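You operate a simulated robot arm through the tools that you are given. There is no shell and no other tool. Be economical: measure what you need, move in short steps, check, and stop when the job is done.

The job below is to be done with a simulated two-armed robot. You get a single attempt, and the scene is never put back.

JOB
Swap the bracket in the vise for the yellow one and loosen its nut.
Fine: the orange bracket stands on the vise table; the new one stays clamped, its nut turned back to the stop in the vise; leave the other brackets. Set down upright: orange bracket, what you pick out.

It is judged by the outcome, as a careful person would: the job done as asked, and still so three seconds after it is handed in. It fails if anything else is knocked over, pushed out of place, dropped, spilled or broken.

ROBOT AND FRAMES
Two 7-joint arms with fingered hands on one trunk, on a base that drives. Base frame: it is fixed to the floor where the robot stands at the start and does not move with it; the origin is under the middle of the robot, x ahead of it, y to its left, z up; the surface under the hand at the start is at about z = 800. Lengths are in mm, angles in degrees, forces in N, time in s.
The left shoulder is at the start at [70, 157, 1204], the right one opposite. With the tool pointing down near the work surface each hand reaches from about 300 to 900 mm from the robot's upright axis, wherever it stands, measured 20 degrees to its own side. Places, roughly: vise [500, 500, 800]; vise handle [500, 300, 900]; vise table [700, 200, 800]. Payload 5 kg a hand.
The tool frame of a hand sits at the grasp point between the pads (the TCP): z along the fingers, y along the line on which they close. The tips reach 31 mm beyond it. Largest opening 156 mm; the body of the gripper starts 88 mm behind the TCP. The gripper is a hand of 4 fingers: y runs from the thumb to the fingers, the wrist lies at [0, 0, -249] in the tool frame.
Orientation is told as [roll, pitch, yaw] about the base's x, y, z axes, in that order, counted from this pose: with the fingers straight down and closing along the base's y, the tool's x points along the base's -x, its y along +y and its z along -z.

CONTROLS
- The arms move only by the tool drive_tool. It takes "left_targets", "right_targets" or both (then of equal length, played together; a hand with none holds still); each is a list of rows, each a list of 2 entries, a list of its own where there are three numbers: the turn, a rotation vector about the tool's x, y, z in degrees, then the shift along the tool's x, y, z in mm. In form: [[[wx, wy, wz], [x, y, z]], ...]. A call has 1 to 20 rows; each row is the pose to reach, as a shift and turn from the pose commanded when the call began, along the tool's axes at that moment. Each row takes 0.2 s and may step no farther than 50 mm and 8.6 degrees from the row before; otherwise, the whole call is refused. A pose out of reach is approached as far as the arm can. The call stops where the force on the tool passes 80 N (or 10 N more than at its start, if that is more) or the arm is blocked; 0.2 s more then pass. In this call time passes only in rows, and 0.2 s behind the last. It gives the time, the measured TCP pose, the force on the tool (base axes), the opening and the grip force at its end, in the units of the frame above (readings bear some noise), with the torque about the TCP (base axes, N m) and any sound that the robot's microphone picked up.
- Cameras (640 x 400 px; columns grow to the right, rows downward): "scene" is now at [136, 34.6, 1435.2]; the picture's right is [0.31, -0.95, 0.00], its down [-0.61, -0.20, -0.77] and it looks along [0.73, 0.23, -0.64] (base axes); focal length 224 px, centre (320, 200). "left" rides on the left gripper at [-72, 2, -111] in its tool frame; the picture's right is [-0.02, -1.00, 0.00], its down [0.84, -0.02, -0.54] and it looks along [0.54, -0.01, 0.84] (tool axes); focal length 234 px, centre (320, 200). "right" rides on the right gripper at [72, 2, -111] in its tool frame; the picture's right is [-0.02, 1.00, 0.00], its down [-0.84, -0.02, -0.54] and it looks along [-0.54, -0.01, 0.84] (tool axes); focal length 234 px, centre (320, 200). There is no depth. A picture from a camera that has moved, and an enlarged one, comes with that camera's place and axes in the base frame and with its lens. The place of the scene camera against the robot may be out by one fixed shift of up to 18 mm in any direction.
- grab_frame(camera): a new picture of that camera. It takes no simulated time.
- move_column(by): slides the trunk up (or, below 0, down) by that many mm; the arms and the scene camera ride with it, the base frame stays. It gives what a move gives, with no picture.
- base_move(legs): drives the robot by 1 to 6 legs, each [ahead, turn to the left] in mm and degrees, along the robot's own axes; the way and the turn of a leg run together, so that a leg with both is an arc; at most 1500 mm and 180 degrees a leg. The arms and the cameras ride along, it lands a little off, and it stops where it bumps. It gives what a move gives.
- finger_targets(finger1, finger2, finger3, thumb_bend, hand): sets how far each is bent, from 0 (flat) to 1 (curled in); at 0.3 the hand is open as for a grip, at 0.7 the pads meet at the TCP. One left out holds its place. A second passes; each finger stops where it meets its share of the squeeze, and holds until it gets a number again. It is the only way to open and close the hand. It gives what a move gives, with no picture; readings hold the bend of each and the force on the fingers (four entries, about 0 where the hand has none), thumb and palm.
- aim_head(pan, tilt): turns the head with the scene camera to pan (to the left, within 86 degrees either way) and tilt (down, from -29 to 69), counted from straight ahead of the robot. It gives what a move gives.
- zoom(camera, box): a new picture of the part [left, top, right, bottom] of that camera's present view, enlarged. It takes no simulated time.
- job_done(): hands the job in; it is judged then, once.

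Go step by step. Nothing tells you exact positions but the pictures and the camera data: compare them with the known pose of the tool, close in by small moves and look again before you grip or let go. The budget is 120 turns and 88 pictures, counting those below and the enlarged ones. Unless the task says otherwise, let go and move clear before handing in, and close with one line.

The tools are called after "Request:" by a JSON object that holds its "fn" and its "kwargs". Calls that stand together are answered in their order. drive_tool: Moves the arms, as the interface text tells. Its arguments: {"type":"object","properties":{"left_targets":{"type":"array","items":{"type":"array"}},"right_targets":{"type":"array","items":{"type":"array"}}},"required":[]} The other tools are called the same way: move_column (by) slides the trunk up or down; finger_targets (finger1, finger2, finger3, thumb_bend, hand) moves the fingers one by one; base_move (legs) drives the base; aim_head (pan, tilt) turns the head that bears the scene camera; grab_frame (camera) takes a picture; zoom (camera, box) takes an enlarged picture of a part of a camera's view; job_done () hands the job in.

At the start:

```text
t: 0.0
left_tool_pos: [397.4, 555.6, 1111.7]
left_tool_rot: [0.0, -0.1, 0.0]
left_ft_force: [0.8, -0.2, 0.3]
left_moment: [-0.01, 0.01, 0.01]
left_opening: 156.3
left_gripper_force: 0.2
left_shape: jaw
left_bend: [0.3, 0.3, 0.3, 0.3]
left_finger forces: [0.0, 0.0, 0.0, 0.0, 0.1, 0.0]
right_tool_pos: [600.7, 40.6, 1212.4]
right_tool_rot: [0.0, 0.0, 0.0]
right_ft_force: [-0.5, 0.2, 0.3]
right_moment: [-0.02, 0.01, 0.02]
right_opening: 155.9
right_gripper_force: 0.1
right_shape: jaw
right_bend: [0.3, 0.3, 0.3, 0.3]
right_finger forces: [0.1, 0.0, 0.1, 0.0, 0.1, 0.0]
trunk travel left (down, up): [-589.0, 351.0]
robot x, y, heading: [0.4, 4.0, -0.1]
head pan, tilt: [17.8, 40.1]
```

scene: 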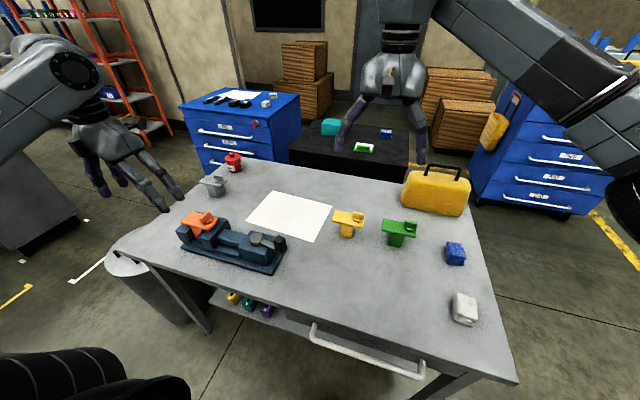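
right: 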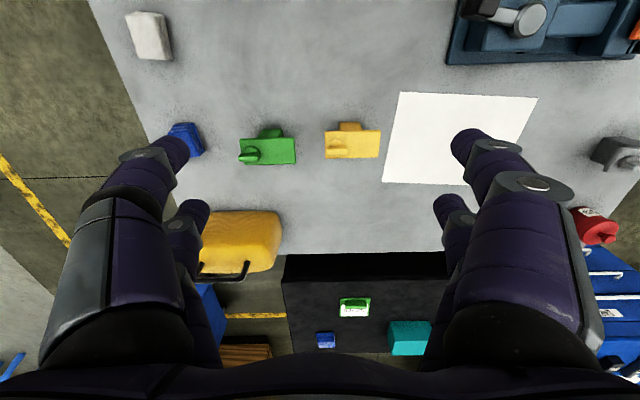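
left: 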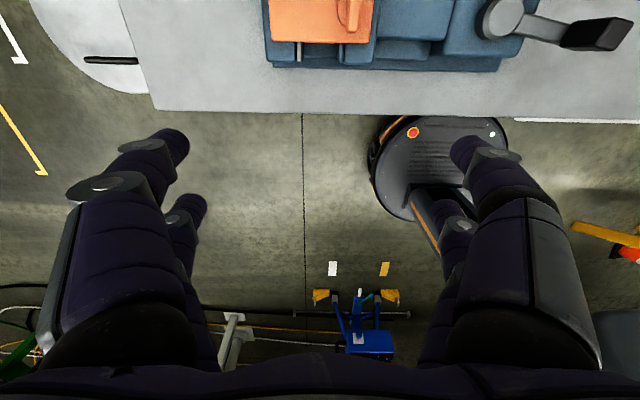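

I see the vise with the orange bracket on the left of the table, and yellow and green brackets on the far side. First I take close looks at the vise and brackets.

Request:
{"fn": "zoom", "kwargs": {"camera": "scene", "box": [160, 190, 300, 280]}}

Request:
{"fn": "zoom", "kwargs": {"camera": "scene", "box": [310, 190, 450, 280]}}

Request:
{"fn": "zoom", "kwargs": {"camera": "left", "box": [240, 0, 640, 120]}}

Request:
{"fn": "zoom", "kwargs": {"camera": "right", "box": [220, 80, 420, 200]}}

```text
4.44 times, centred on (230, 235) of scene
camera zoom: at [136.0, 34.6, 1435.2], right [0.31, -0.95, 0.0], down [-0.61, -0.2, -0.77], along [0.73, 0.23, -0.64], focal length 996 px, centre (720, 44)
```

zoom: 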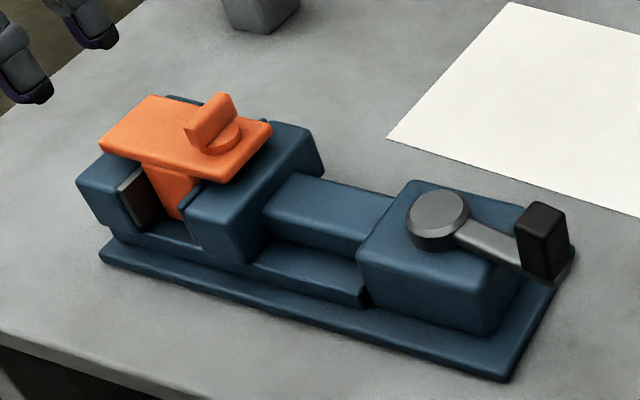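

```text
4.44 times, centred on (380, 235) of scene
camera zoom: at [136.0, 34.6, 1435.2], right [0.31, -0.95, 0.0], down [-0.61, -0.2, -0.77], along [0.73, 0.23, -0.64], focal length 996 px, centre (53, 44)
```

zoom: 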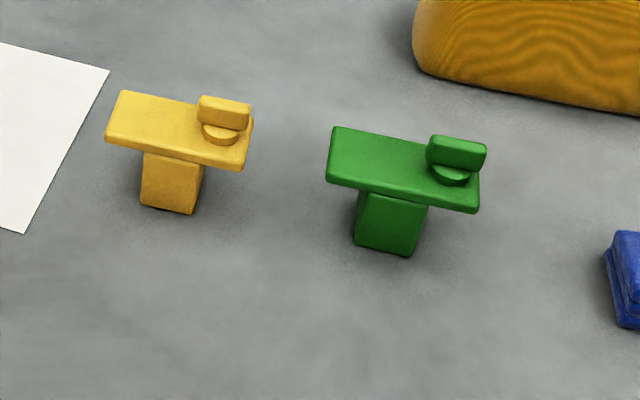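

```text
1.60 times, centred on (440, 60) of left
camera zoom: at [468.2, 556.2, 1223.5], right [0.02, -1.0, 0.0], down [-0.84, -0.02, 0.54], along [-0.54, -0.01, -0.84], focal length 375 px, centre (128, 424)
```

zoom: 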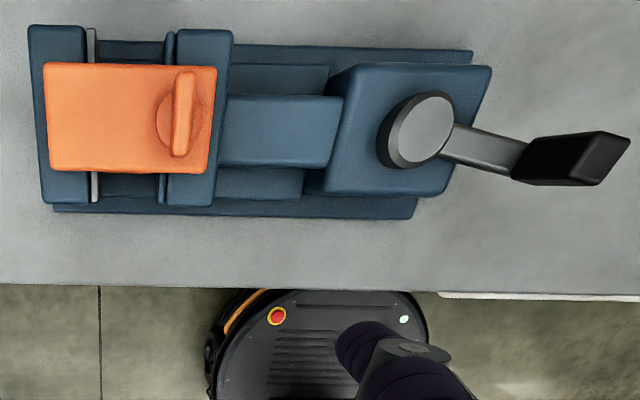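

```text
3.20 times, centred on (320, 140) of right
camera zoom: at [529.5, 42.0, 1324.2], right [0.02, 1.0, 0.0], down [0.84, -0.02, 0.54], along [0.54, -0.01, -0.84], focal length 749 px, centre (320, 392)
```

zoom: 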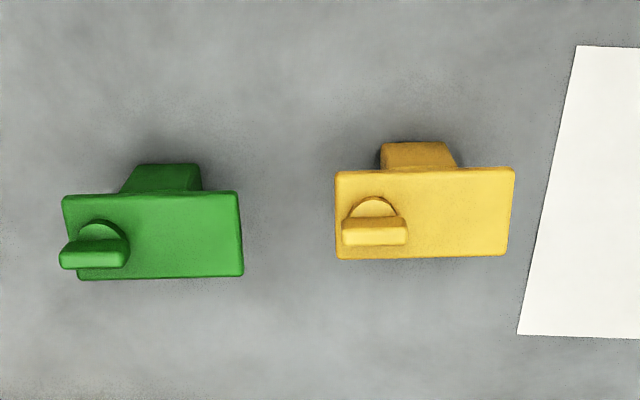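

The yellow bracket stands at about (690,105), orange plate is around (502,556), and the handle pivot near (504,352) with its grip near (488,241). I check the shelf items and the hand's shape, and take the left hand above the vise for a look at the heights.

Request:
{"fn": "zoom", "kwargs": {"camera": "scene", "box": [210, 280, 300, 330]}}

Request:
{"fn": "zoom", "kwargs": {"camera": "scene", "box": [60, 80, 200, 220]}}

Request:
{"fn": "drive_tool", "kwargs": {"left_targets": [[[0, 0, 0], [30, 0, 0]], [[0, 0, 0], [70, 0, 0]], [[0, 0, 0], [110, 0, 0]], [[0, 0, 0], [130, 0, 0]]]}}

```text
7.11 times, centred on (255, 305) of scene
camera zoom: at [136.0, 34.6, 1435.2], right [0.31, -0.95, 0.0], down [-0.61, -0.2, -0.77], along [0.73, 0.23, -0.64], focal length 1593 px, centre (782, -547)
```

zoom: 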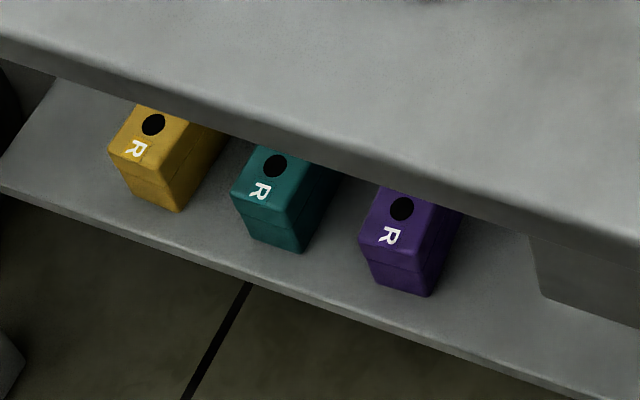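

```text
2.86 times, centred on (130, 150) of scene
camera zoom: at [136.0, 34.6, 1435.2], right [0.31, -0.95, 0.0], down [-0.61, -0.2, -0.77], along [0.73, 0.23, -0.64], focal length 640 px, centre (863, 343)
```

zoom: 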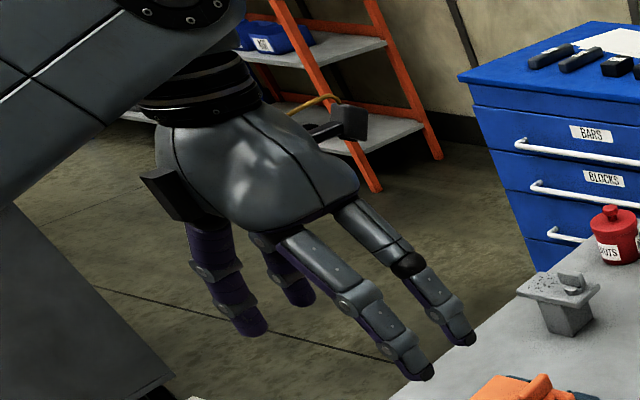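

```text
t: 1.0
left_tool_pos: [292.9, 550.6, 1071.4]
left_tool_rot: [-0.1, -0.7, -0.1]
left_ft_force: [0.2, -0.4, -0.6]
left_moment: [0.03, 0.0, 0.0]
left_opening: 156.2
left_gripper_force: 0.0
left_shape: jaw
left_bend: [0.3, 0.3, 0.3, 0.3]
left_finger forces: [0.0, 0.1, 0.1, 0.0, 0.0, 0.1]
left hand out of reach, approached as far as the arm can: row 1, 2, 3, 4
right_tool_pos: [601.9, 40.5, 1213.2]
right_tool_rot: [0.0, -0.1, 0.0]
right_ft_force: [0.3, -0.4, -0.3]
right_moment: [0.03, 0.01, -0.02]
right_opening: 156.0
right_gripper_force: 0.1
right_shape: jaw
right_bend: [0.3, 0.3, 0.3, 0.3]
right_finger forces: [0.0, 0.0, 0.0, 0.1, 0.0, 0.1]
trunk travel left (down, up): [-589.0, 351.0]
robot x, y, heading: [0.9, 0.8, 0.1]
head pan, tilt: [17.8, 40.1]
```

The shelf things are boxes, so the table's yellow bracket is the one. My move went the wrong way (tool x is -x base); now moving the left hand forward so its camera looks back onto the vise.

Request:
{"fn": "drive_tool", "kwargs": {"left_targets": [[[0, 0, 0], [-45, 0, -5]], [[0, 0, 0], [-90, 0, -10]], [[0, 0, 0], [-135, 0, -20]], [[0, 0, 0], [-180, 0, -25]], [[0, 0, 0], [-225, 0, -30]], [[0, 0, 0], [-260, 0, -30]]]}}

Request:
{"fn": "grab_frame", "kwargs": {"camera": "left"}}

```text
t: 2.4
left_tool_pos: [558.3, 552.5, 1099.7]
left_tool_rot: [0.2, -0.2, 0.1]
left_ft_force: [0.8, 0.5, -0.3]
left_moment: [0.01, 0.01, 0.04]
left_opening: 155.8
left_gripper_force: 0.0
left_shape: jaw
left_bend: [0.3, 0.3, 0.3, 0.3]
left_finger forces: [0.0, 0.0, 0.0, 0.0, 0.1, 0.1]
right_tool_pos: [602.7, 38.4, 1212.9]
right_tool_rot: [0.0, 0.2, 0.0]
right_ft_force: [0.1, -0.8, 0.1]
right_moment: [0.0, 0.0, 0.0]
right_opening: 155.8
right_gripper_force: 0.1
right_shape: jaw
right_bend: [0.3, 0.3, 0.3, 0.3]
right_finger forces: [0.1, 0.0, 0.1, 0.0, 0.1, 0.0]
trunk travel left (down, up): [-589.0, 351.0]
robot x, y, heading: [2.2, -1.7, -0.1]
head pan, tilt: [17.8, 40.1]
```

```text
78 pictures are left
camera left: at [630.0, 553.3, 1210.7], right [0.03, -1.0, 0.0], down [-0.84, -0.02, 0.54], along [-0.54, -0.01, -0.84], focal length 234 px, centre (320, 200)
```

left: 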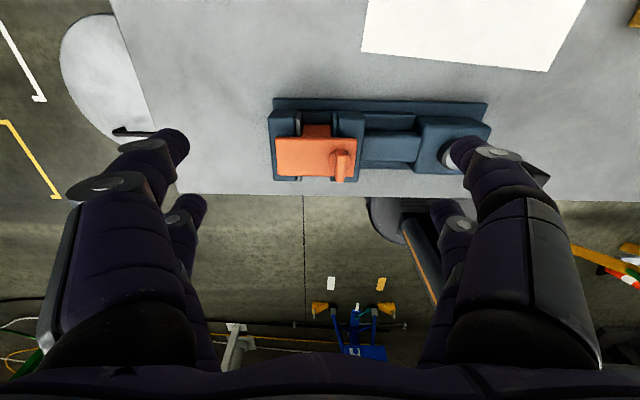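

Request:
{"fn": "zoom", "kwargs": {"camera": "left", "box": [250, 80, 410, 200]}}

```text
3.33 times, centred on (330, 140) of left
camera zoom: at [630.0, 553.3, 1210.7], right [0.03, -1.0, 0.0], down [-0.84, -0.02, 0.54], along [-0.54, -0.01, -0.84], focal length 781 px, centre (287, 400)
```

zoom: 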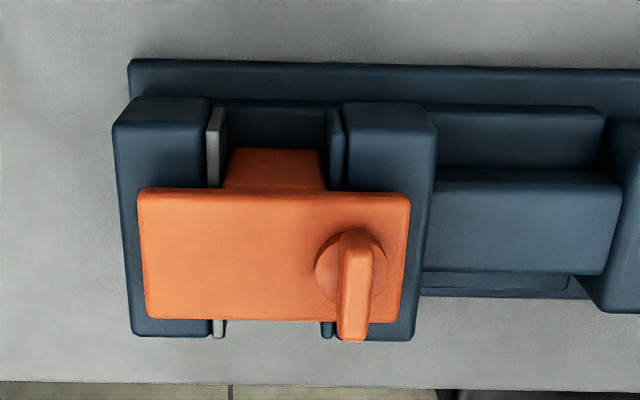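

Plate top is at z≈906, jaw tops ≈884, plate spans x 474–530, y 500–611, stem centred at y≈556. I turn the left hand by 90° so it can grip the plate across x, and bring the right hand towards the handle.

Request:
{"fn": "drive_tool", "kwargs": {"left_targets": [[[0, 0, -8.2], [8, 0, 0]], [[0, 0, -16.4], [16, 1, 0]], [[0, 0, -24.6], [24, 2, 0]], [[0, 0, -32.8], [32, 3, 0]], [[0, 0, -41], [40, 4, 0]], [[0, 0, -49.2], [48, 4, 0]], [[0, 0, -57.4], [56, 4, 0]], [[0, 0, -65.6], [56, 4, 0]], [[0, 0, -73.8], [56, 4, 0]], [[0, 0, -82], [56, 4, 0]], [[0, 0, -90], [56, 4, 0]]], "right_targets": [[[0, 0, 0], [25, 20, 5]], [[0, 0, 0], [50, 40, 10]], [[0, 0, 0], [75, 60, 15]], [[0, 0, 0], [100, 80, 20]], [[0, 0, 0], [110, 100, 25]], [[0, 0, 0], [110, 120, 30]], [[0, 0, 0], [110, 140, 40]], [[0, 0, 0], [110, 160, 50]], [[0, 0, 0], [110, 180, 60]], [[0, 0, 0], [110, 200, 70]], [[0, 0, 0], [110, 200, 80]]]}}

Request:
{"fn": "grab_frame", "kwargs": {"camera": "left"}}

Request:
{"fn": "grab_frame", "kwargs": {"camera": "right"}}

Request:
{"fn": "grab_frame", "kwargs": {"camera": "scene"}}

```text
t: 4.8
left_tool_pos: [498.0, 571.3, 1101.3]
left_tool_rot: [-0.1, -0.1, 66.1]
left_ft_force: [1.3, -0.7, 0.8]
left_moment: [0.02, 0.0, 0.01]
left_opening: 155.9
left_gripper_force: 0.1
left_shape: jaw
left_bend: [0.3, 0.3, 0.3, 0.3]
left_finger forces: [0.0, 0.0, 0.1, 0.0, 0.0, 0.1]
left hand out of reach, approached as far as the arm can: row 9, 10, 11
right_tool_pos: [491.2, 239.9, 1132.2]
right_tool_rot: [0.0, -0.1, -0.1]
right_ft_force: [-0.1, 0.2, -0.2]
right_moment: [0.09, 0.01, -0.04]
right_opening: 155.9
right_gripper_force: 0.1
right_shape: jaw
right_bend: [0.3, 0.3, 0.3, 0.3]
right_finger forces: [0.1, 0.0, 0.1, 0.1, 0.0, 0.0]
trunk travel left (down, up): [-589.0, 351.0]
robot x, y, heading: [0.1, 0.1, -0.1]
head pan, tilt: [17.8, 40.1]
```

```text
76 pictures are left
camera left: at [526.3, 637.6, 1212.4], right [0.92, -0.38, 0.0], down [-0.32, -0.77, 0.55], along [-0.21, -0.5, -0.84], focal length 234 px, centre (320, 200)
```

left: 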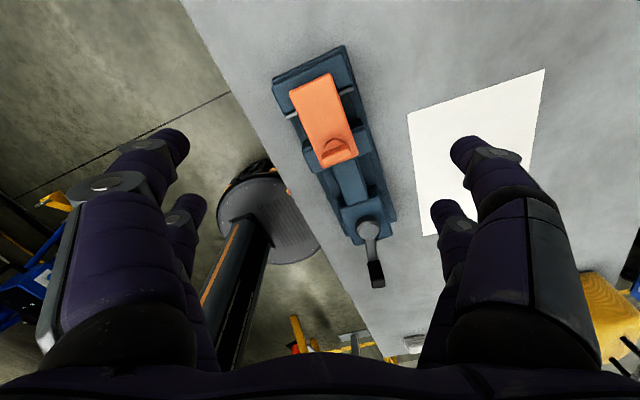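

```text
75 pictures are left
camera right: at [420.0, 241.5, 1243.2], right [0.02, 1.0, 0.0], down [0.84, -0.02, 0.54], along [0.54, -0.01, -0.84], focal length 234 px, centre (320, 200)
```

right: 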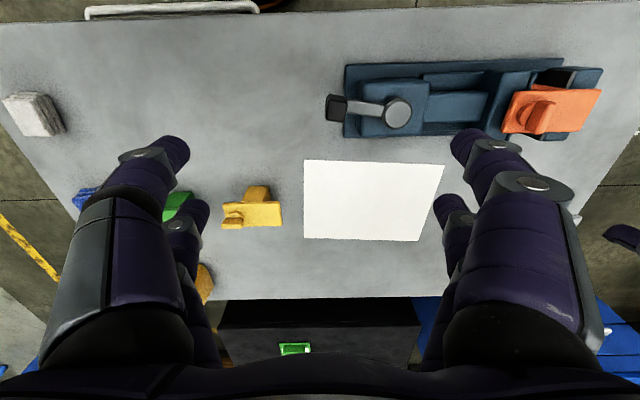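

```text
74 pictures are left
camera scene: at [136.6, 33.3, 1435.1], right [0.31, -0.95, 0.0], down [-0.61, -0.2, -0.77], along [0.73, 0.23, -0.64], focal length 224 px, centre (320, 200)
```

scene: 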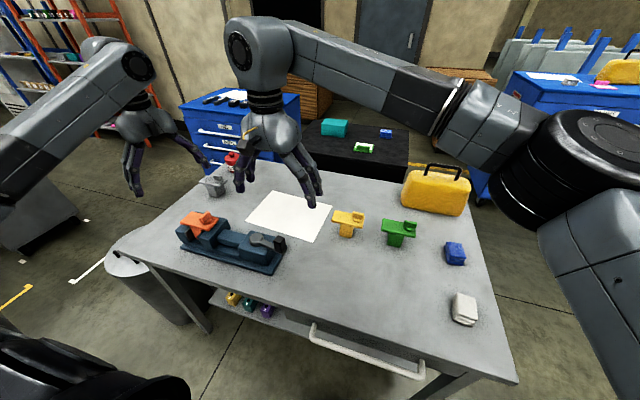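

The left wrist stops at yaw 66°. I try the other way round, -90°, at safe height.

Request:
{"fn": "drive_tool", "kwargs": {"left_targets": [[[0, 0, 8.2], [12, -10, 0]], [[0, 0, 16.4], [12, -10, 0]], [[0, 0, 24.6], [12, -10, 0]], [[0, 0, 32.8], [12, -10, 0]], [[0, 0, 41], [12, -10, 0]], [[0, 0, 49.2], [12, -10, 0]], [[0, 0, 57.4], [12, -10, 0]], [[0, 0, 65.6], [12, -10, 0]], [[0, 0, 73.8], [12, -10, 0]], [[0, 0, 82], [12, -10, 0]], [[0, 0, 90.2], [12, -10, 0]], [[0, 0, 98.4], [12, -10, 0]], [[0, 0, 106.6], [12, -10, 0]], [[0, 0, 114.8], [12, -10, 0]], [[0, 0, 123], [12, -10, 0]], [[0, 0, 131.2], [12, -10, 0]], [[0, 0, 139.4], [12, -10, 0]], [[0, 0, 147.6], [12, -10, 0]], [[0, 0, 156], [12, -10, 0]]]}}

Request:
{"fn": "grab_frame", "kwargs": {"camera": "left"}}

```text
t: 8.8
left_tool_pos: [503.6, 557.7, 1100.2]
left_tool_rot: [0.1, -0.2, -90.0]
left_ft_force: [-1.2, 0.2, -0.5]
left_moment: [-0.01, -0.03, 0.02]
left_opening: 155.6
left_gripper_force: 0.0
left_shape: jaw
left_bend: [0.3, 0.3, 0.3, 0.3]
left_finger forces: [0.0, 0.1, 0.1, 0.0, 0.0, 0.0]
right_tool_pos: [491.0, 241.3, 1132.9]
right_tool_rot: [0.0, 0.1, 0.0]
right_ft_force: [0.6, -1.1, 0.5]
right_moment: [0.01, -0.03, -0.01]
right_opening: 155.7
right_gripper_force: 0.2
right_shape: jaw
right_bend: [0.3, 0.3, 0.3, 0.3]
right_finger forces: [0.0, 0.1, 0.0, 0.1, 0.0, 0.1]
trunk travel left (down, up): [-589.0, 351.0]
robot x, y, heading: [1.6, 0.7, -0.2]
head pan, tilt: [17.8, 40.1]
```

```text
73 pictures are left
camera left: at [504.5, 485.6, 1211.4], right [-1.0, -0.02, 0.0], down [-0.02, 0.84, 0.54], along [-0.01, 0.54, -0.84], focal length 234 px, centre (320, 200)
```

left: 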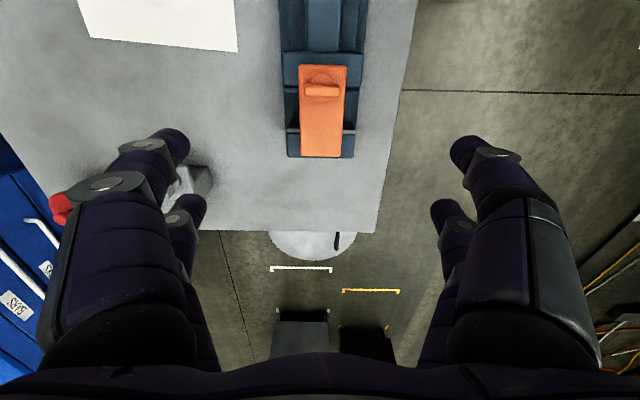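

-90° works, and the hand is centred over the plate (x≈501, y 500–611). I descend with open fingers to z≈932 and look.

Request:
{"fn": "drive_tool", "kwargs": {"left_targets": [[[0, 0, 0], [-1, -1, 45]], [[0, 0, 0], [-1, -2, 90]], [[0, 0, 0], [-1, -2, 130]], [[0, 0, 0], [-1, -2, 155]], [[0, 0, 0], [-1, -2, 168]]]}}

Request:
{"fn": "zoom", "kwargs": {"camera": "scene", "box": [130, 150, 310, 280]}}

Request:
{"fn": "grab_frame", "kwargs": {"camera": "left"}}

```text
t: 10.0
left_tool_pos: [500.9, 555.2, 931.6]
left_tool_rot: [0.2, 0.0, -89.9]
left_ft_force: [0.0, 0.9, -0.1]
left_moment: [0.01, 0.0, 0.01]
left_opening: 155.7
left_gripper_force: 0.0
left_shape: jaw
left_bend: [0.3, 0.3, 0.3, 0.3]
left_finger forces: [0.0, 0.0, 0.0, 0.0, 0.0, 0.1]
right_tool_pos: [491.2, 240.2, 1133.1]
right_tool_rot: [0.0, -0.1, 0.1]
right_ft_force: [0.2, -0.1, 0.1]
right_moment: [-0.03, 0.02, 0.04]
right_opening: 155.9
right_gripper_force: 0.1
right_shape: jaw
right_bend: [0.3, 0.3, 0.3, 0.3]
right_finger forces: [0.0, 0.0, 0.0, 0.1, 0.0, 0.0]
trunk travel left (down, up): [-589.0, 351.0]
robot x, y, heading: [-0.3, -0.7, 0.1]
head pan, tilt: [17.8, 40.1]
```

```text
3.08 times, centred on (220, 215) of scene
camera zoom: at [136.1, 34.5, 1435.2], right [0.31, -0.95, 0.0], down [-0.61, -0.2, -0.77], along [0.73, 0.23, -0.64], focal length 689 px, centre (628, 154)
```

zoom: 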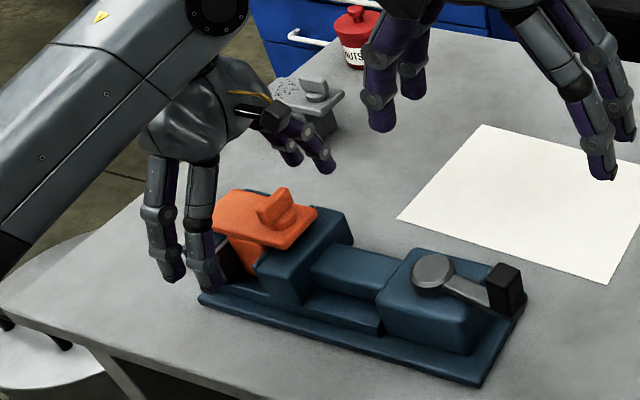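

```text
71 pictures are left
camera left: at [502.3, 482.5, 1043.1], right [-1.0, -0.03, 0.0], down [-0.02, 0.84, 0.54], along [-0.01, 0.54, -0.84], focal length 234 px, centre (320, 200)
```

left: 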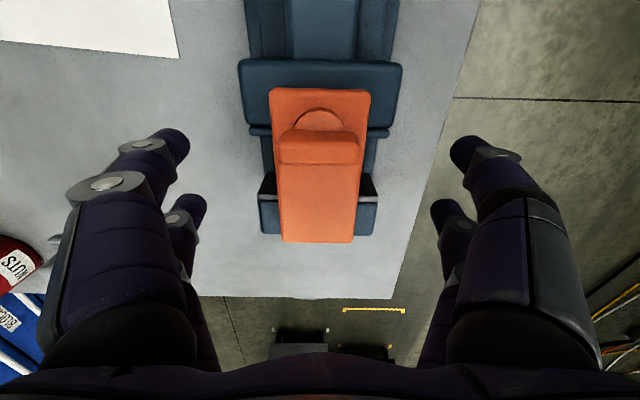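

Centred well. I lower to z≈924 and half-close the fingers to check tip heights.

Request:
{"fn": "drive_tool", "kwargs": {"left_targets": [[[0, 0, 0], [0, 0, 7]]]}}

Request:
{"fn": "finger_targets", "kwargs": {"hand": "left", "finger1": 0.5, "finger2": 0.5, "finger3": 0.5, "thumb_bend": 0.5}}

Request:
{"fn": "zoom", "kwargs": {"camera": "scene", "box": [150, 160, 270, 260]}}

Request:
{"fn": "grab_frame", "kwargs": {"camera": "left"}}

```text
t: 10.4
left_tool_pos: [501.3, 555.8, 923.8]
left_tool_rot: [0.0, -0.1, -89.9]
left_ft_force: [0.5, 0.5, -0.3]
left_moment: [-0.02, 0.02, -0.04]
left_opening: 155.7
left_gripper_force: 0.1
left_shape: jaw
left_bend: [0.3, 0.3, 0.3, 0.3]
left_finger forces: [0.0, 0.1, 0.1, 0.0, 0.0, 0.0]
right_tool_pos: [491.6, 241.0, 1131.9]
right_tool_rot: [0.0, -0.1, 0.0]
right_ft_force: [-0.4, -0.2, 0.2]
right_moment: [0.01, 0.02, 0.02]
right_opening: 155.8
right_gripper_force: 0.0
right_shape: jaw
right_bend: [0.3, 0.3, 0.3, 0.3]
right_finger forces: [0.1, 0.0, 0.0, 0.1, 0.0, 0.0]
trunk travel left (down, up): [-589.0, 351.0]
robot x, y, heading: [-1.5, 0.4, -0.1]
head pan, tilt: [17.8, 40.1]
```

```text
t: 11.4
left_tool_pos: [501.7, 555.7, 926.0]
left_tool_rot: [0.1, -0.2, -89.8]
left_ft_force: [-0.5, -0.1, 1.3]
left_moment: [-0.01, -0.01, -0.02]
left_opening: 82.8
left_gripper_force: 0.5
left_shape: fingers
left_bend: [0.5, 0.5, 0.5, 0.5]
left_finger forces: [0.3, 0.0, 0.1, 0.0, 0.4, 0.0]
right_tool_pos: [491.0, 239.8, 1132.6]
right_tool_rot: [0.0, 0.0, 0.1]
right_ft_force: [-1.0, 0.6, 0.4]
right_moment: [0.0, 0.05, 0.0]
right_opening: 155.8
right_gripper_force: 0.1
right_shape: jaw
right_bend: [0.3, 0.3, 0.3, 0.3]
right_finger forces: [0.0, 0.1, 0.0, 0.1, 0.1, 0.1]
trunk travel left (down, up): [-589.0, 351.0]
robot x, y, heading: [-1.5, -1.0, -0.2]
head pan, tilt: [17.8, 40.1]
```

```text
4.00 times, centred on (210, 210) of scene
camera zoom: at [135.9, 34.5, 1435.2], right [0.31, -0.95, 0.0], down [-0.61, -0.2, -0.77], along [0.73, 0.23, -0.64], focal length 896 px, centre (760, 160)
```

zoom: 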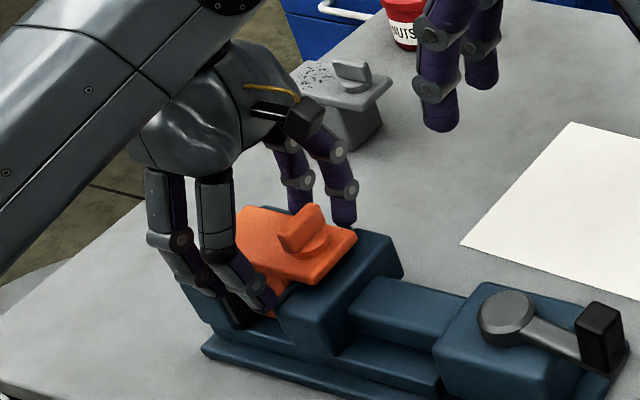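

```text
69 pictures are left
camera left: at [502.4, 483.1, 1037.0], right [-1.0, -0.03, 0.0], down [-0.02, 0.84, 0.54], along [-0.01, 0.54, -0.84], focal length 234 px, centre (320, 200)
```

left: 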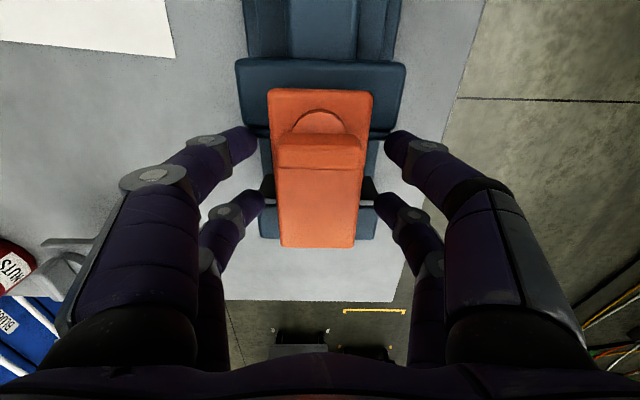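

Fingers straddle the plate evenly. Closing them.

Request:
{"fn": "finger_targets", "kwargs": {"hand": "left", "finger1": 0.7, "finger2": 0.7, "finger3": 0.7, "thumb_bend": 0.7}}

Request:
{"fn": "grab_frame", "kwargs": {"camera": "left"}}

Request:
{"fn": "zoom", "kwargs": {"camera": "right", "box": [310, 40, 470, 160]}}

```text
t: 12.4
left_tool_pos: [498.8, 556.4, 925.9]
left_tool_rot: [0.0, -0.1, -90.0]
left_ft_force: [-11.6, -1.7, -0.4]
left_moment: [-0.03, 0.14, -0.26]
left_opening: 63.4
left_gripper_force: 21.8
left_shape: fingers
left_bend: [0.51, 0.5, 0.52, 0.62]
left_finger forces: [9.1, 7.9, 8.0, 0.0, 18.7, 0.0]
right_tool_pos: [490.7, 240.6, 1133.0]
right_tool_rot: [0.0, -0.1, 0.0]
right_ft_force: [-0.1, 0.5, 0.0]
right_moment: [0.01, 0.03, -0.02]
right_opening: 155.9
right_gripper_force: 0.1
right_shape: jaw
right_bend: [0.3, 0.3, 0.3, 0.3]
right_finger forces: [0.0, 0.1, 0.0, 0.1, 0.0, 0.2]
trunk travel left (down, up): [-589.0, 351.0]
robot x, y, heading: [2.0, 0.5, -0.0]
head pan, tilt: [17.8, 40.1]
```

```text
68 pictures are left
camera left: at [500.9, 483.1, 1037.3], right [-1.0, -0.03, 0.0], down [-0.02, 0.84, 0.54], along [-0.01, 0.54, -0.84], focal length 234 px, centre (320, 200)
```

left: 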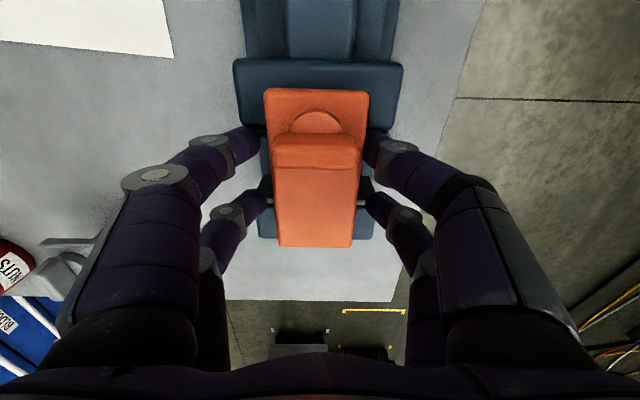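

```text
3.33 times, centred on (390, 100) of right
camera zoom: at [417.6, 242.5, 1243.9], right [0.02, 1.0, 0.0], down [0.84, -0.02, 0.55], along [0.55, -0.01, -0.84], focal length 781 px, centre (87, 533)
```

zoom: 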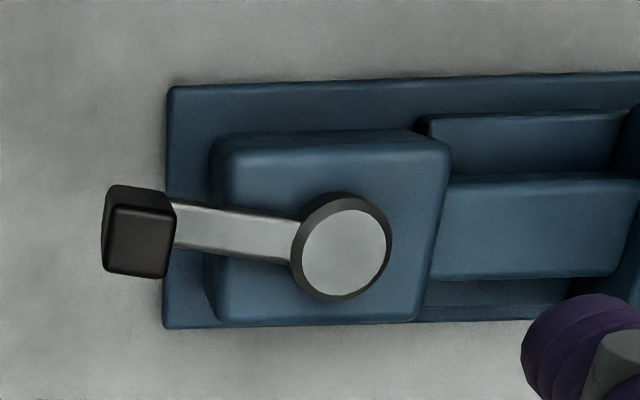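

Orange is gripped (≈22 N). The handle pivot is at about (503,353,892), its post top at about (489,262,936). I turn the right hand so its fingers close along the swing direction, above the post.

Request:
{"fn": "drive_tool", "kwargs": {"right_targets": [[[0, 0, 8.2], [2, 5, 10]], [[0, 0, 16.4], [2, 10, 20]], [[0, 0, 24.6], [2, 15, 30]], [[0, 0, 32.8], [2, 21, 50]], [[0, 0, 41], [2, 21, 70]], [[0, 0, 49.2], [2, 21, 90]], [[0, 0, 57.4], [2, 21, 110]], [[0, 0, 65.6], [2, 21, 120]], [[0, 0, 73.8], [2, 21, 120]]]}}

Request:
{"fn": "grab_frame", "kwargs": {"camera": "right"}}

Request:
{"fn": "zoom", "kwargs": {"camera": "scene", "box": [150, 100, 390, 300]}}

```text
t: 14.6
left_tool_pos: [499.8, 555.3, 925.7]
left_tool_rot: [0.0, -0.2, -89.9]
left_ft_force: [-7.1, 1.8, 1.5]
left_moment: [-0.03, -0.35, -0.25]
left_opening: 63.5
left_gripper_force: 22.3
left_shape: fingers
left_bend: [0.51, 0.5, 0.52, 0.62]
left_finger forces: [10.9, 8.9, 6.9, 0.0, 17.6, 0.0]
right_tool_pos: [422.2, 172.9, 1028.8]
right_tool_rot: [2.5, 11.6, -65.8]
right_ft_force: [-0.4, 0.5, 0.0]
right_moment: [-0.01, 0.04, -0.02]
right_opening: 155.9
right_gripper_force: 0.1
right_shape: jaw
right_bend: [0.3, 0.3, 0.3, 0.3]
right_finger forces: [0.0, 0.1, 0.0, 0.0, 0.1, 0.1]
right hand out of reach, approached as far as the arm can: row 5, 6, 7, 8, 9
trunk travel left (down, up): [-589.0, 351.0]
robot x, y, heading: [4.4, 0.4, 0.2]
head pan, tilt: [17.8, 40.1]
stopped in row 9 (right hand): the arm was blocked; the commanded pose is now the measured one
```

```text
66 pictures are left
camera right: at [398.6, 215.7, 1152.4], right [0.92, 0.38, 0.04], down [0.34, -0.87, 0.36], along [0.17, -0.32, -0.93], focal length 234 px, centre (320, 200)
```

right: 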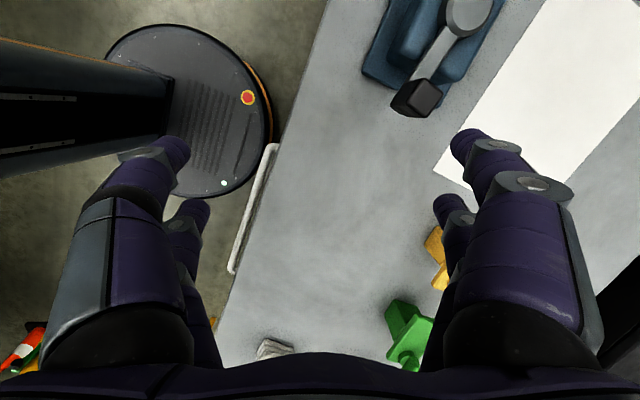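

```text
2.00 times, centred on (270, 200) of scene
camera zoom: at [134.9, 34.0, 1435.4], right [0.31, -0.95, 0.0], down [-0.61, -0.2, -0.77], along [0.73, 0.23, -0.64], focal length 448 px, centre (420, 200)
```

zoom: 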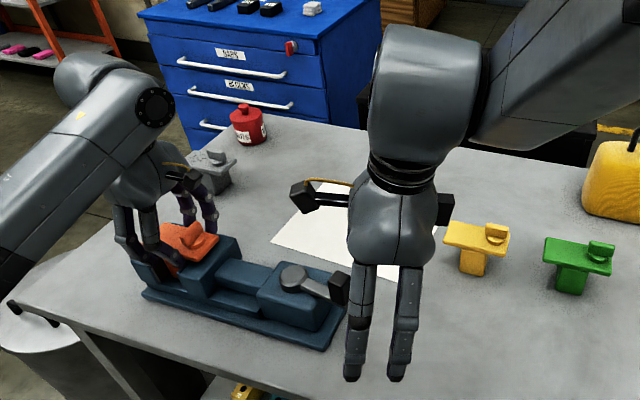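

Right hand cannot reach with yaw -66 there. I straighten it and then swing to +90° instead.

Request:
{"fn": "drive_tool", "kwargs": {"right_targets": [[[1.2, -5.8, -4], [0, 0, -20]], [[2.5, -11.6, -8], [0, 0, -40]], [[2.5, -11.6, -16], [0, 0, -60]]]}}

```text
t: 15.4
left_tool_pos: [498.8, 555.7, 926.4]
left_tool_rot: [0.2, -0.2, -89.8]
left_ft_force: [-7.6, 0.2, 3.0]
left_moment: [0.06, 0.1, -0.17]
left_opening: 63.3
left_gripper_force: 22.0
left_shape: fingers
left_bend: [0.51, 0.5, 0.52, 0.62]
left_finger forces: [9.6, 8.8, 7.5, 0.0, 17.2, 0.1]
right_tool_pos: [436.9, 164.1, 1075.8]
right_tool_rot: [1.2, -0.9, -49.5]
right_ft_force: [0.8, 0.1, 0.2]
right_moment: [0.02, 0.0, 0.0]
right_opening: 156.0
right_gripper_force: 0.1
right_shape: jaw
right_bend: [0.3, 0.3, 0.3, 0.3]
right_finger forces: [0.0, 0.0, 0.1, 0.1, 0.0, 0.0]
right hand out of reach, approached as far as the arm can: row 1, 2, 3
trunk travel left (down, up): [-589.0, 351.0]
robot x, y, heading: [-2.0, 2.2, -0.0]
head pan, tilt: [17.8, 40.1]
```

Request:
{"fn": "drive_tool", "kwargs": {"right_targets": [[[0, 0, -8], [0, 0, 0]], [[0, 0, -16], [0, 0, 0]], [[0, 0, -24], [0, 0, 0]], [[0, 0, -32], [4, 10, 0]], [[0, 0, -40], [8, 20, 0]], [[0, 0, -48], [12, 30, 0]], [[0, 0, -56], [16, 40, 0]], [[0, 0, -64], [20, 50, 0]], [[0, 0, -72], [24, 60, 0]], [[0, 0, -80], [28, 70, 0]], [[0, 0, -88], [32, 80, 0]], [[0, 0, -96], [36, 90, 0]], [[0, 0, -104], [40, 103, 0]], [[0, 0, -112], [41, 103, 0]], [[0, 0, -120], [41, 103, 0]], [[0, 0, -128], [41, 103, 0]], [[0, 0, -136], [41, 103, 0]], [[0, 0, -139.5], [41, 103, 0]]]}}

Request:
{"fn": "grab_frame", "kwargs": {"camera": "right"}}

```text
t: 19.2
left_tool_pos: [498.8, 556.0, 927.1]
left_tool_rot: [0.2, -0.2, -89.9]
left_ft_force: [-9.9, 1.8, 1.1]
left_moment: [0.08, 0.19, -0.21]
left_opening: 63.3
left_gripper_force: 21.6
left_shape: fingers
left_bend: [0.51, 0.5, 0.52, 0.62]
left_finger forces: [8.6, 7.7, 7.9, 0.0, 18.5, 0.0]
right_tool_pos: [491.2, 257.3, 1079.0]
right_tool_rot: [-1.5, 0.0, 89.5]
right_ft_force: [0.2, 1.0, -1.2]
right_moment: [0.04, -0.02, 0.01]
right_opening: 156.0
right_gripper_force: 0.1
right_shape: jaw
right_bend: [0.3, 0.3, 0.3, 0.3]
right_finger forces: [0.0, 0.0, 0.1, 0.1, 0.1, 0.0]
trunk travel left (down, up): [-589.0, 351.0]
robot x, y, heading: [-1.4, 1.2, 0.1]
head pan, tilt: [17.8, 40.1]
```

```text
64 pictures are left
camera right: at [486.7, 185.3, 1189.7], right [-1.0, 0.03, -0.03], down [0.01, 0.84, 0.54], along [0.04, 0.54, -0.84], focal length 234 px, centre (320, 200)
```

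right: 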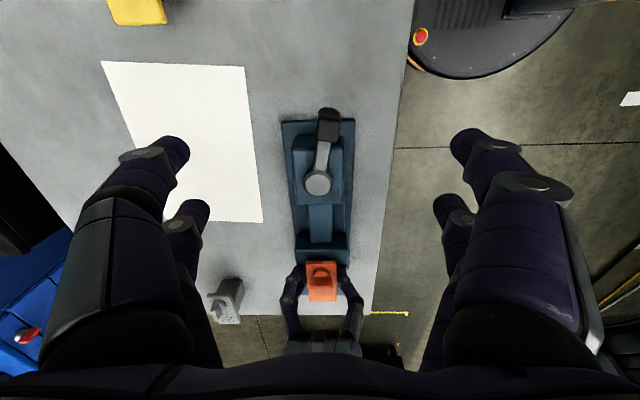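

The right hand is above the post (post ≈ (487,260)). I descend over it, fingers open, stopping a little high to check.

Request:
{"fn": "drive_tool", "kwargs": {"right_targets": [[[0, -0.7, 0], [-2, 3, 45]], [[0, -1.5, 0], [-3, 4, 90]], [[0, -1.5, 0], [-3, 4, 125]], [[0, -1.5, 0], [-3, 4, 140]]]}}

Request:
{"fn": "grab_frame", "kwargs": {"camera": "right"}}

```text
t: 20.2
left_tool_pos: [500.3, 556.5, 927.1]
left_tool_rot: [0.2, -0.1, -89.9]
left_ft_force: [-10.0, 0.9, 0.7]
left_moment: [0.05, 0.16, -0.22]
left_opening: 63.2
left_gripper_force: 21.9
left_shape: fingers
left_bend: [0.51, 0.5, 0.52, 0.62]
left_finger forces: [8.6, 7.9, 7.7, 0.0, 19.0, 0.0]
right_tool_pos: [491.6, 261.8, 938.9]
right_tool_rot: [-1.6, -1.5, 89.5]
right_ft_force: [0.4, -0.5, 0.6]
right_moment: [-0.04, 0.01, 0.0]
right_opening: 155.9
right_gripper_force: 0.0
right_shape: jaw
right_bend: [0.3, 0.3, 0.3, 0.3]
right_finger forces: [0.1, 0.1, 0.0, 0.0, 0.0, 0.0]
trunk travel left (down, up): [-589.0, 351.0]
robot x, y, heading: [-2.8, 0.9, 0.3]
head pan, tilt: [17.8, 40.1]
```

```text
63 pictures are left
camera right: at [485.9, 186.5, 1047.0], right [-1.0, 0.03, -0.03], down [0.01, 0.82, 0.57], along [0.04, 0.57, -0.82], focal length 234 px, centre (320, 200)
```

right: 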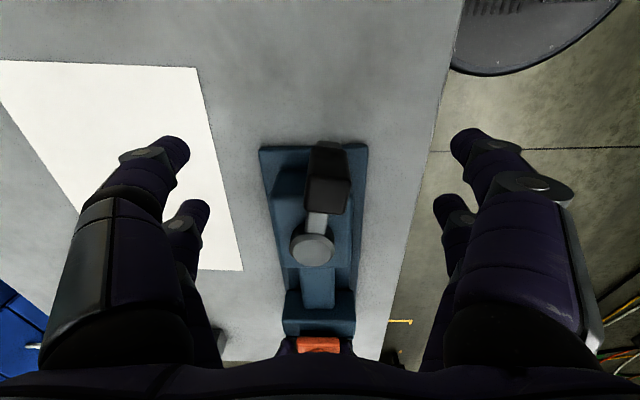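

Post is about (487,259). I lower around it and cage it with the fingers.

Request:
{"fn": "drive_tool", "kwargs": {"right_targets": [[[-1.6, 1.5, 0], [1, 4, 10]], [[-1.6, 1.5, 0], [2, 4.6, 19]]]}}

Request:
{"fn": "finger_targets", "kwargs": {"hand": "right", "finger1": 0.6, "finger2": 0.6, "finger3": 0.6, "thumb_bend": 0.6}}

Request:
{"fn": "grab_frame", "kwargs": {"camera": "right"}}

```text
t: 20.8
left_tool_pos: [500.3, 556.2, 925.4]
left_tool_rot: [0.3, -0.2, -89.9]
left_ft_force: [-10.5, 1.0, 0.8]
left_moment: [0.04, 0.16, -0.21]
left_opening: 63.3
left_gripper_force: 21.6
left_shape: fingers
left_bend: [0.51, 0.5, 0.52, 0.62]
left_finger forces: [8.8, 7.8, 7.6, 0.0, 19.0, 0.1]
right_tool_pos: [487.0, 260.4, 920.3]
right_tool_rot: [0.1, 0.0, 89.4]
right_ft_force: [0.2, 0.3, -0.5]
right_moment: [0.03, -0.01, -0.01]
right_opening: 156.1
right_gripper_force: 0.0
right_shape: jaw
right_bend: [0.3, 0.3, 0.3, 0.3]
right_finger forces: [0.0, 0.0, 0.1, 0.1, 0.0, 0.0]
trunk travel left (down, up): [-589.0, 351.0]
robot x, y, heading: [0.2, 0.2, 0.2]
head pan, tilt: [17.8, 40.1]
```

```text
t: 21.8
left_tool_pos: [499.4, 555.7, 924.1]
left_tool_rot: [0.2, -0.2, -89.9]
left_ft_force: [-10.3, 0.4, 1.8]
left_moment: [0.08, 0.19, -0.2]
left_opening: 63.1
left_gripper_force: 21.5
left_shape: fingers
left_bend: [0.51, 0.5, 0.52, 0.62]
left_finger forces: [8.7, 8.0, 7.6, 0.1, 18.9, 0.0]
right_tool_pos: [486.3, 260.0, 919.1]
right_tool_rot: [0.0, 0.0, 89.5]
right_ft_force: [0.3, -0.2, 0.3]
right_moment: [0.0, -0.03, 0.04]
right_opening: 42.1
right_gripper_force: 0.1
right_shape: fingers
right_bend: [0.6, 0.6, 0.6, 0.6]
right_finger forces: [0.0, 0.1, 0.0, 0.0, 0.0, 0.1]
trunk travel left (down, up): [-589.0, 351.0]
robot x, y, heading: [-1.0, 4.6, -0.2]
head pan, tilt: [17.8, 40.1]
```

```text
62 pictures are left
camera right: at [484.5, 188.2, 1030.2], right [-1.0, 0.03, 0.0], down [0.03, 0.84, 0.54], along [0.02, 0.54, -0.84], focal length 234 px, centre (320, 200)
```

right: 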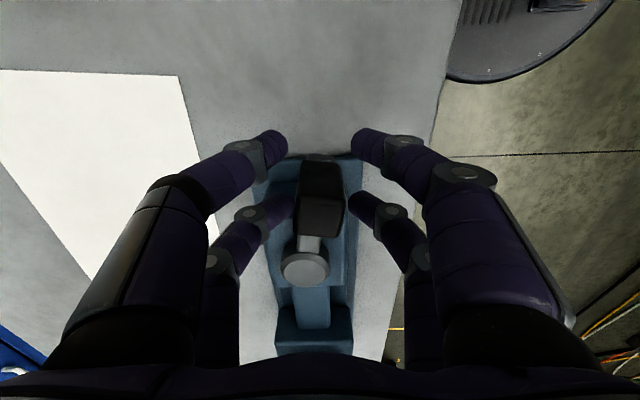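

Loosely caged. Now I try swinging the post counterclockwise (towards +x) by a small amount.

Request:
{"fn": "drive_tool", "kwargs": {"right_targets": [[[0, 0, 0], [0, -7, 0]], [[0, 0, 0], [0, -14, 0]], [[0, 0, 0], [0, -21, 0]], [[0, 0, 0], [0, -28, 0]]]}}

Request:
{"fn": "zoom", "kwargs": {"camera": "right", "box": [220, 120, 420, 380]}}

```text
t: 22.8
left_tool_pos: [499.6, 556.3, 926.8]
left_tool_rot: [0.2, -0.2, -89.9]
left_ft_force: [-6.4, -1.3, -0.8]
left_moment: [0.06, 0.18, -0.19]
left_opening: 63.2
left_gripper_force: 21.5
left_shape: fingers
left_bend: [0.51, 0.5, 0.52, 0.62]
left_finger forces: [9.0, 9.0, 7.0, 0.0, 17.4, 0.0]
right_tool_pos: [514.5, 260.0, 919.3]
right_tool_rot: [0.1, 0.0, 89.5]
right_ft_force: [-7.1, 2.1, 2.5]
right_moment: [0.11, 0.3, 0.06]
right_opening: 41.9
right_gripper_force: 3.4
right_shape: fingers
right_bend: [0.6, 0.53, 0.6, 0.6]
right_finger forces: [0.1, 7.3, 0.0, 0.0, 0.0, 0.0]
trunk travel left (down, up): [-589.0, 351.0]
robot x, y, heading: [-3.6, 0.9, -0.1]
head pan, tilt: [17.8, 40.1]
```

```text
1.54 times, centred on (320, 250) of right
camera zoom: at [512.2, 187.7, 1030.8], right [-1.0, 0.03, 0.0], down [0.03, 0.84, 0.54], along [0.02, 0.54, -0.84], focal length 360 px, centre (320, 123)
```

zoom: 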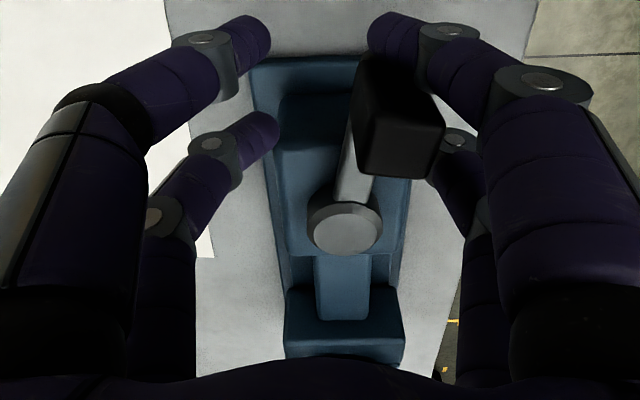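

The post did not move; one finger just gave way at ~7 N. Try the other direction with the thumb.

Request:
{"fn": "drive_tool", "kwargs": {"right_targets": [[[0, 0, 0], [0, 14, 0]], [[0, 0, 0], [0, 28, 0]], [[0, 0, 0], [0, 36, 0]], [[0, 0, 0], [0, 44, 0]], [[0, 0, 0], [0, 52, 0]]]}}

Request:
{"fn": "zoom", "kwargs": {"camera": "right", "box": [220, 120, 420, 380]}}

```text
t: 24.0
left_tool_pos: [499.3, 556.4, 925.6]
left_tool_rot: [0.2, -0.1, -89.9]
left_ft_force: [-11.7, 1.5, -0.5]
left_moment: [0.04, 0.08, -0.24]
left_opening: 63.3
left_gripper_force: 21.7
left_shape: fingers
left_bend: [0.51, 0.5, 0.52, 0.62]
left_finger forces: [8.4, 7.4, 7.9, 0.0, 19.0, 0.0]
right_tool_pos: [464.7, 259.6, 918.8]
right_tool_rot: [0.1, -0.1, 89.3]
right_ft_force: [5.3, -1.4, 4.6]
right_moment: [0.01, -0.26, -0.17]
right_opening: 42.4
right_gripper_force: 2.8
right_shape: fingers
right_bend: [0.6, 0.6, 0.55, 0.6]
right_finger forces: [0.0, 0.1, 5.7, 0.0, 0.0, 0.1]
trunk travel left (down, up): [-589.0, 351.0]
robot x, y, heading: [-1.6, -2.7, -0.3]
head pan, tilt: [17.8, 40.1]
```

```text
1.54 times, centred on (320, 250) of right
camera zoom: at [462.1, 187.2, 1030.1], right [-1.0, 0.04, 0.0], down [0.03, 0.84, 0.54], along [0.02, 0.54, -0.84], focal length 360 px, centre (320, 123)
```

zoom: 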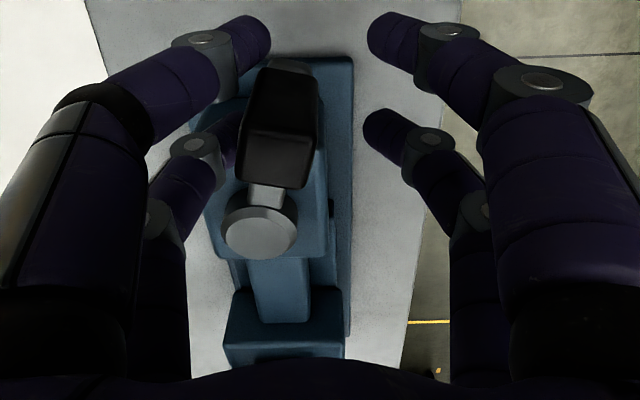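

The post seems to have moved ~11 mm towards -x (clockwise). I continue slightly and watch the jaw.

Request:
{"fn": "drive_tool", "kwargs": {"right_targets": [[[0, 0, 0], [0, 8, 0]], [[0, 0, 0], [0, 16, 0]]]}}

Request:
{"fn": "zoom", "kwargs": {"camera": "right", "box": [220, 120, 420, 380]}}

Request:
{"fn": "zoom", "kwargs": {"camera": "scene", "box": [160, 180, 300, 280]}}

```text
t: 24.6
left_tool_pos: [500.9, 555.5, 925.8]
left_tool_rot: [0.2, -0.1, -90.0]
left_ft_force: [-11.3, 0.8, 1.4]
left_moment: [0.04, 0.22, -0.18]
left_opening: 62.4
left_gripper_force: 20.2
left_shape: fingers
left_bend: [0.51, 0.51, 0.52, 0.63]
left_finger forces: [8.2, 7.4, 8.3, 0.0, 17.2, 0.1]
right_tool_pos: [445.5, 260.3, 917.3]
right_tool_rot: [0.0, 0.0, 89.4]
right_ft_force: [2.5, 0.4, 0.0]
right_moment: [0.01, -0.1, -0.03]
right_opening: 41.9
right_gripper_force: 0.9
right_shape: fingers
right_bend: [0.6, 0.6, 0.57, 0.6]
right_finger forces: [0.1, 0.1, 1.8, 0.0, 0.0, 0.1]
trunk travel left (down, up): [-589.0, 351.0]
robot x, y, heading: [-2.5, 0.8, 0.1]
head pan, tilt: [17.8, 40.1]
```

```text
1.54 times, centred on (320, 250) of right
camera zoom: at [444.6, 187.8, 1029.2], right [-1.0, 0.03, 0.0], down [0.03, 0.84, 0.54], along [0.02, 0.54, -0.84], focal length 360 px, centre (320, 123)
```

zoom: 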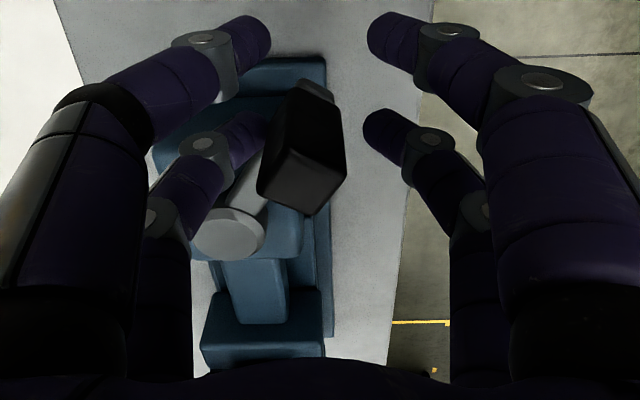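

```text
4.00 times, centred on (230, 230) of scene
camera zoom: at [134.6, 34.7, 1435.2], right [0.31, -0.95, 0.0], down [-0.61, -0.2, -0.77], along [0.73, 0.23, -0.64], focal length 896 px, centre (680, 80)
```

zoom: 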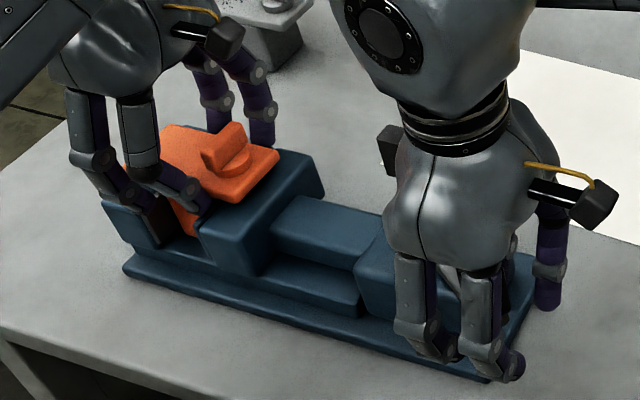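

Clockwise loosens: the lever is now at about 33°, turning easily. I follow the arc, turning the hand along.

Request:
{"fn": "drive_tool", "kwargs": {"right_targets": [[[0, 0, 8], [-27, 7.5, -4]], [[0, 0, 16], [-36, 15, -6]], [[0, 0, 24], [-45, 21.6, -6]], [[0, 0, 32], [-54, 26, -6]], [[0, 0, 40], [-62.6, 30, -6]]]}}

Request:
{"fn": "grab_frame", "kwargs": {"camera": "right"}}

Request:
{"fn": "zoom", "kwargs": {"camera": "left", "box": [220, 0, 420, 260]}}

```text
t: 25.8
left_tool_pos: [501.4, 554.8, 926.1]
left_tool_rot: [0.2, -0.1, -89.9]
left_ft_force: [-2.8, 2.4, 3.3]
left_moment: [0.17, 0.13, 0.03]
left_opening: 54.9
left_gripper_force: 18.3
left_shape: fingers
left_bend: [0.51, 0.51, 0.52, 0.66]
left_finger forces: [9.4, 7.7, 8.2, 0.0, 11.9, 0.0]
right_tool_pos: [418.0, 323.6, 925.6]
right_tool_rot: [0.1, 0.1, 49.2]
right_ft_force: [2.7, -1.5, 2.3]
right_moment: [-0.03, -0.15, -0.03]
right_opening: 42.2
right_gripper_force: 1.8
right_shape: fingers
right_bend: [0.6, 0.6, 0.58, 0.6]
right_finger forces: [0.0, 0.0, 2.9, 0.0, 0.0, 0.0]
trunk travel left (down, up): [-589.0, 351.0]
robot x, y, heading: [-1.6, -1.5, 0.2]
head pan, tilt: [17.8, 40.1]
```

```text
57 pictures are left
camera right: at [369.2, 270.2, 1036.3], right [-0.74, 0.67, 0.0], down [0.56, 0.62, 0.54], along [0.36, 0.4, -0.84], focal length 234 px, centre (320, 200)
```

right: 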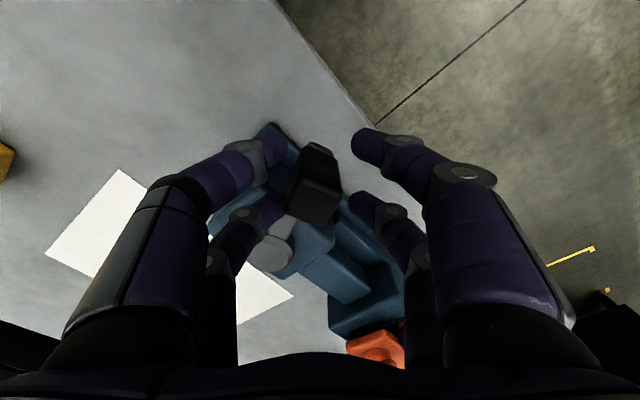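

```text
1.54 times, centred on (320, 130) of left
camera zoom: at [502.1, 482.8, 1037.6], right [-1.0, -0.03, 0.0], down [-0.02, 0.84, 0.54], along [-0.01, 0.54, -0.84], focal length 360 px, centre (320, 308)
```

zoom: 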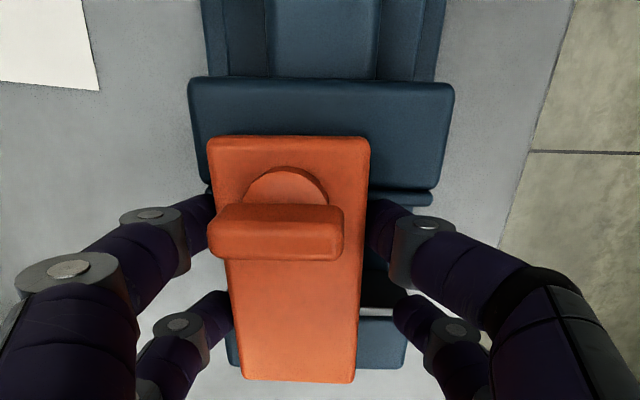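

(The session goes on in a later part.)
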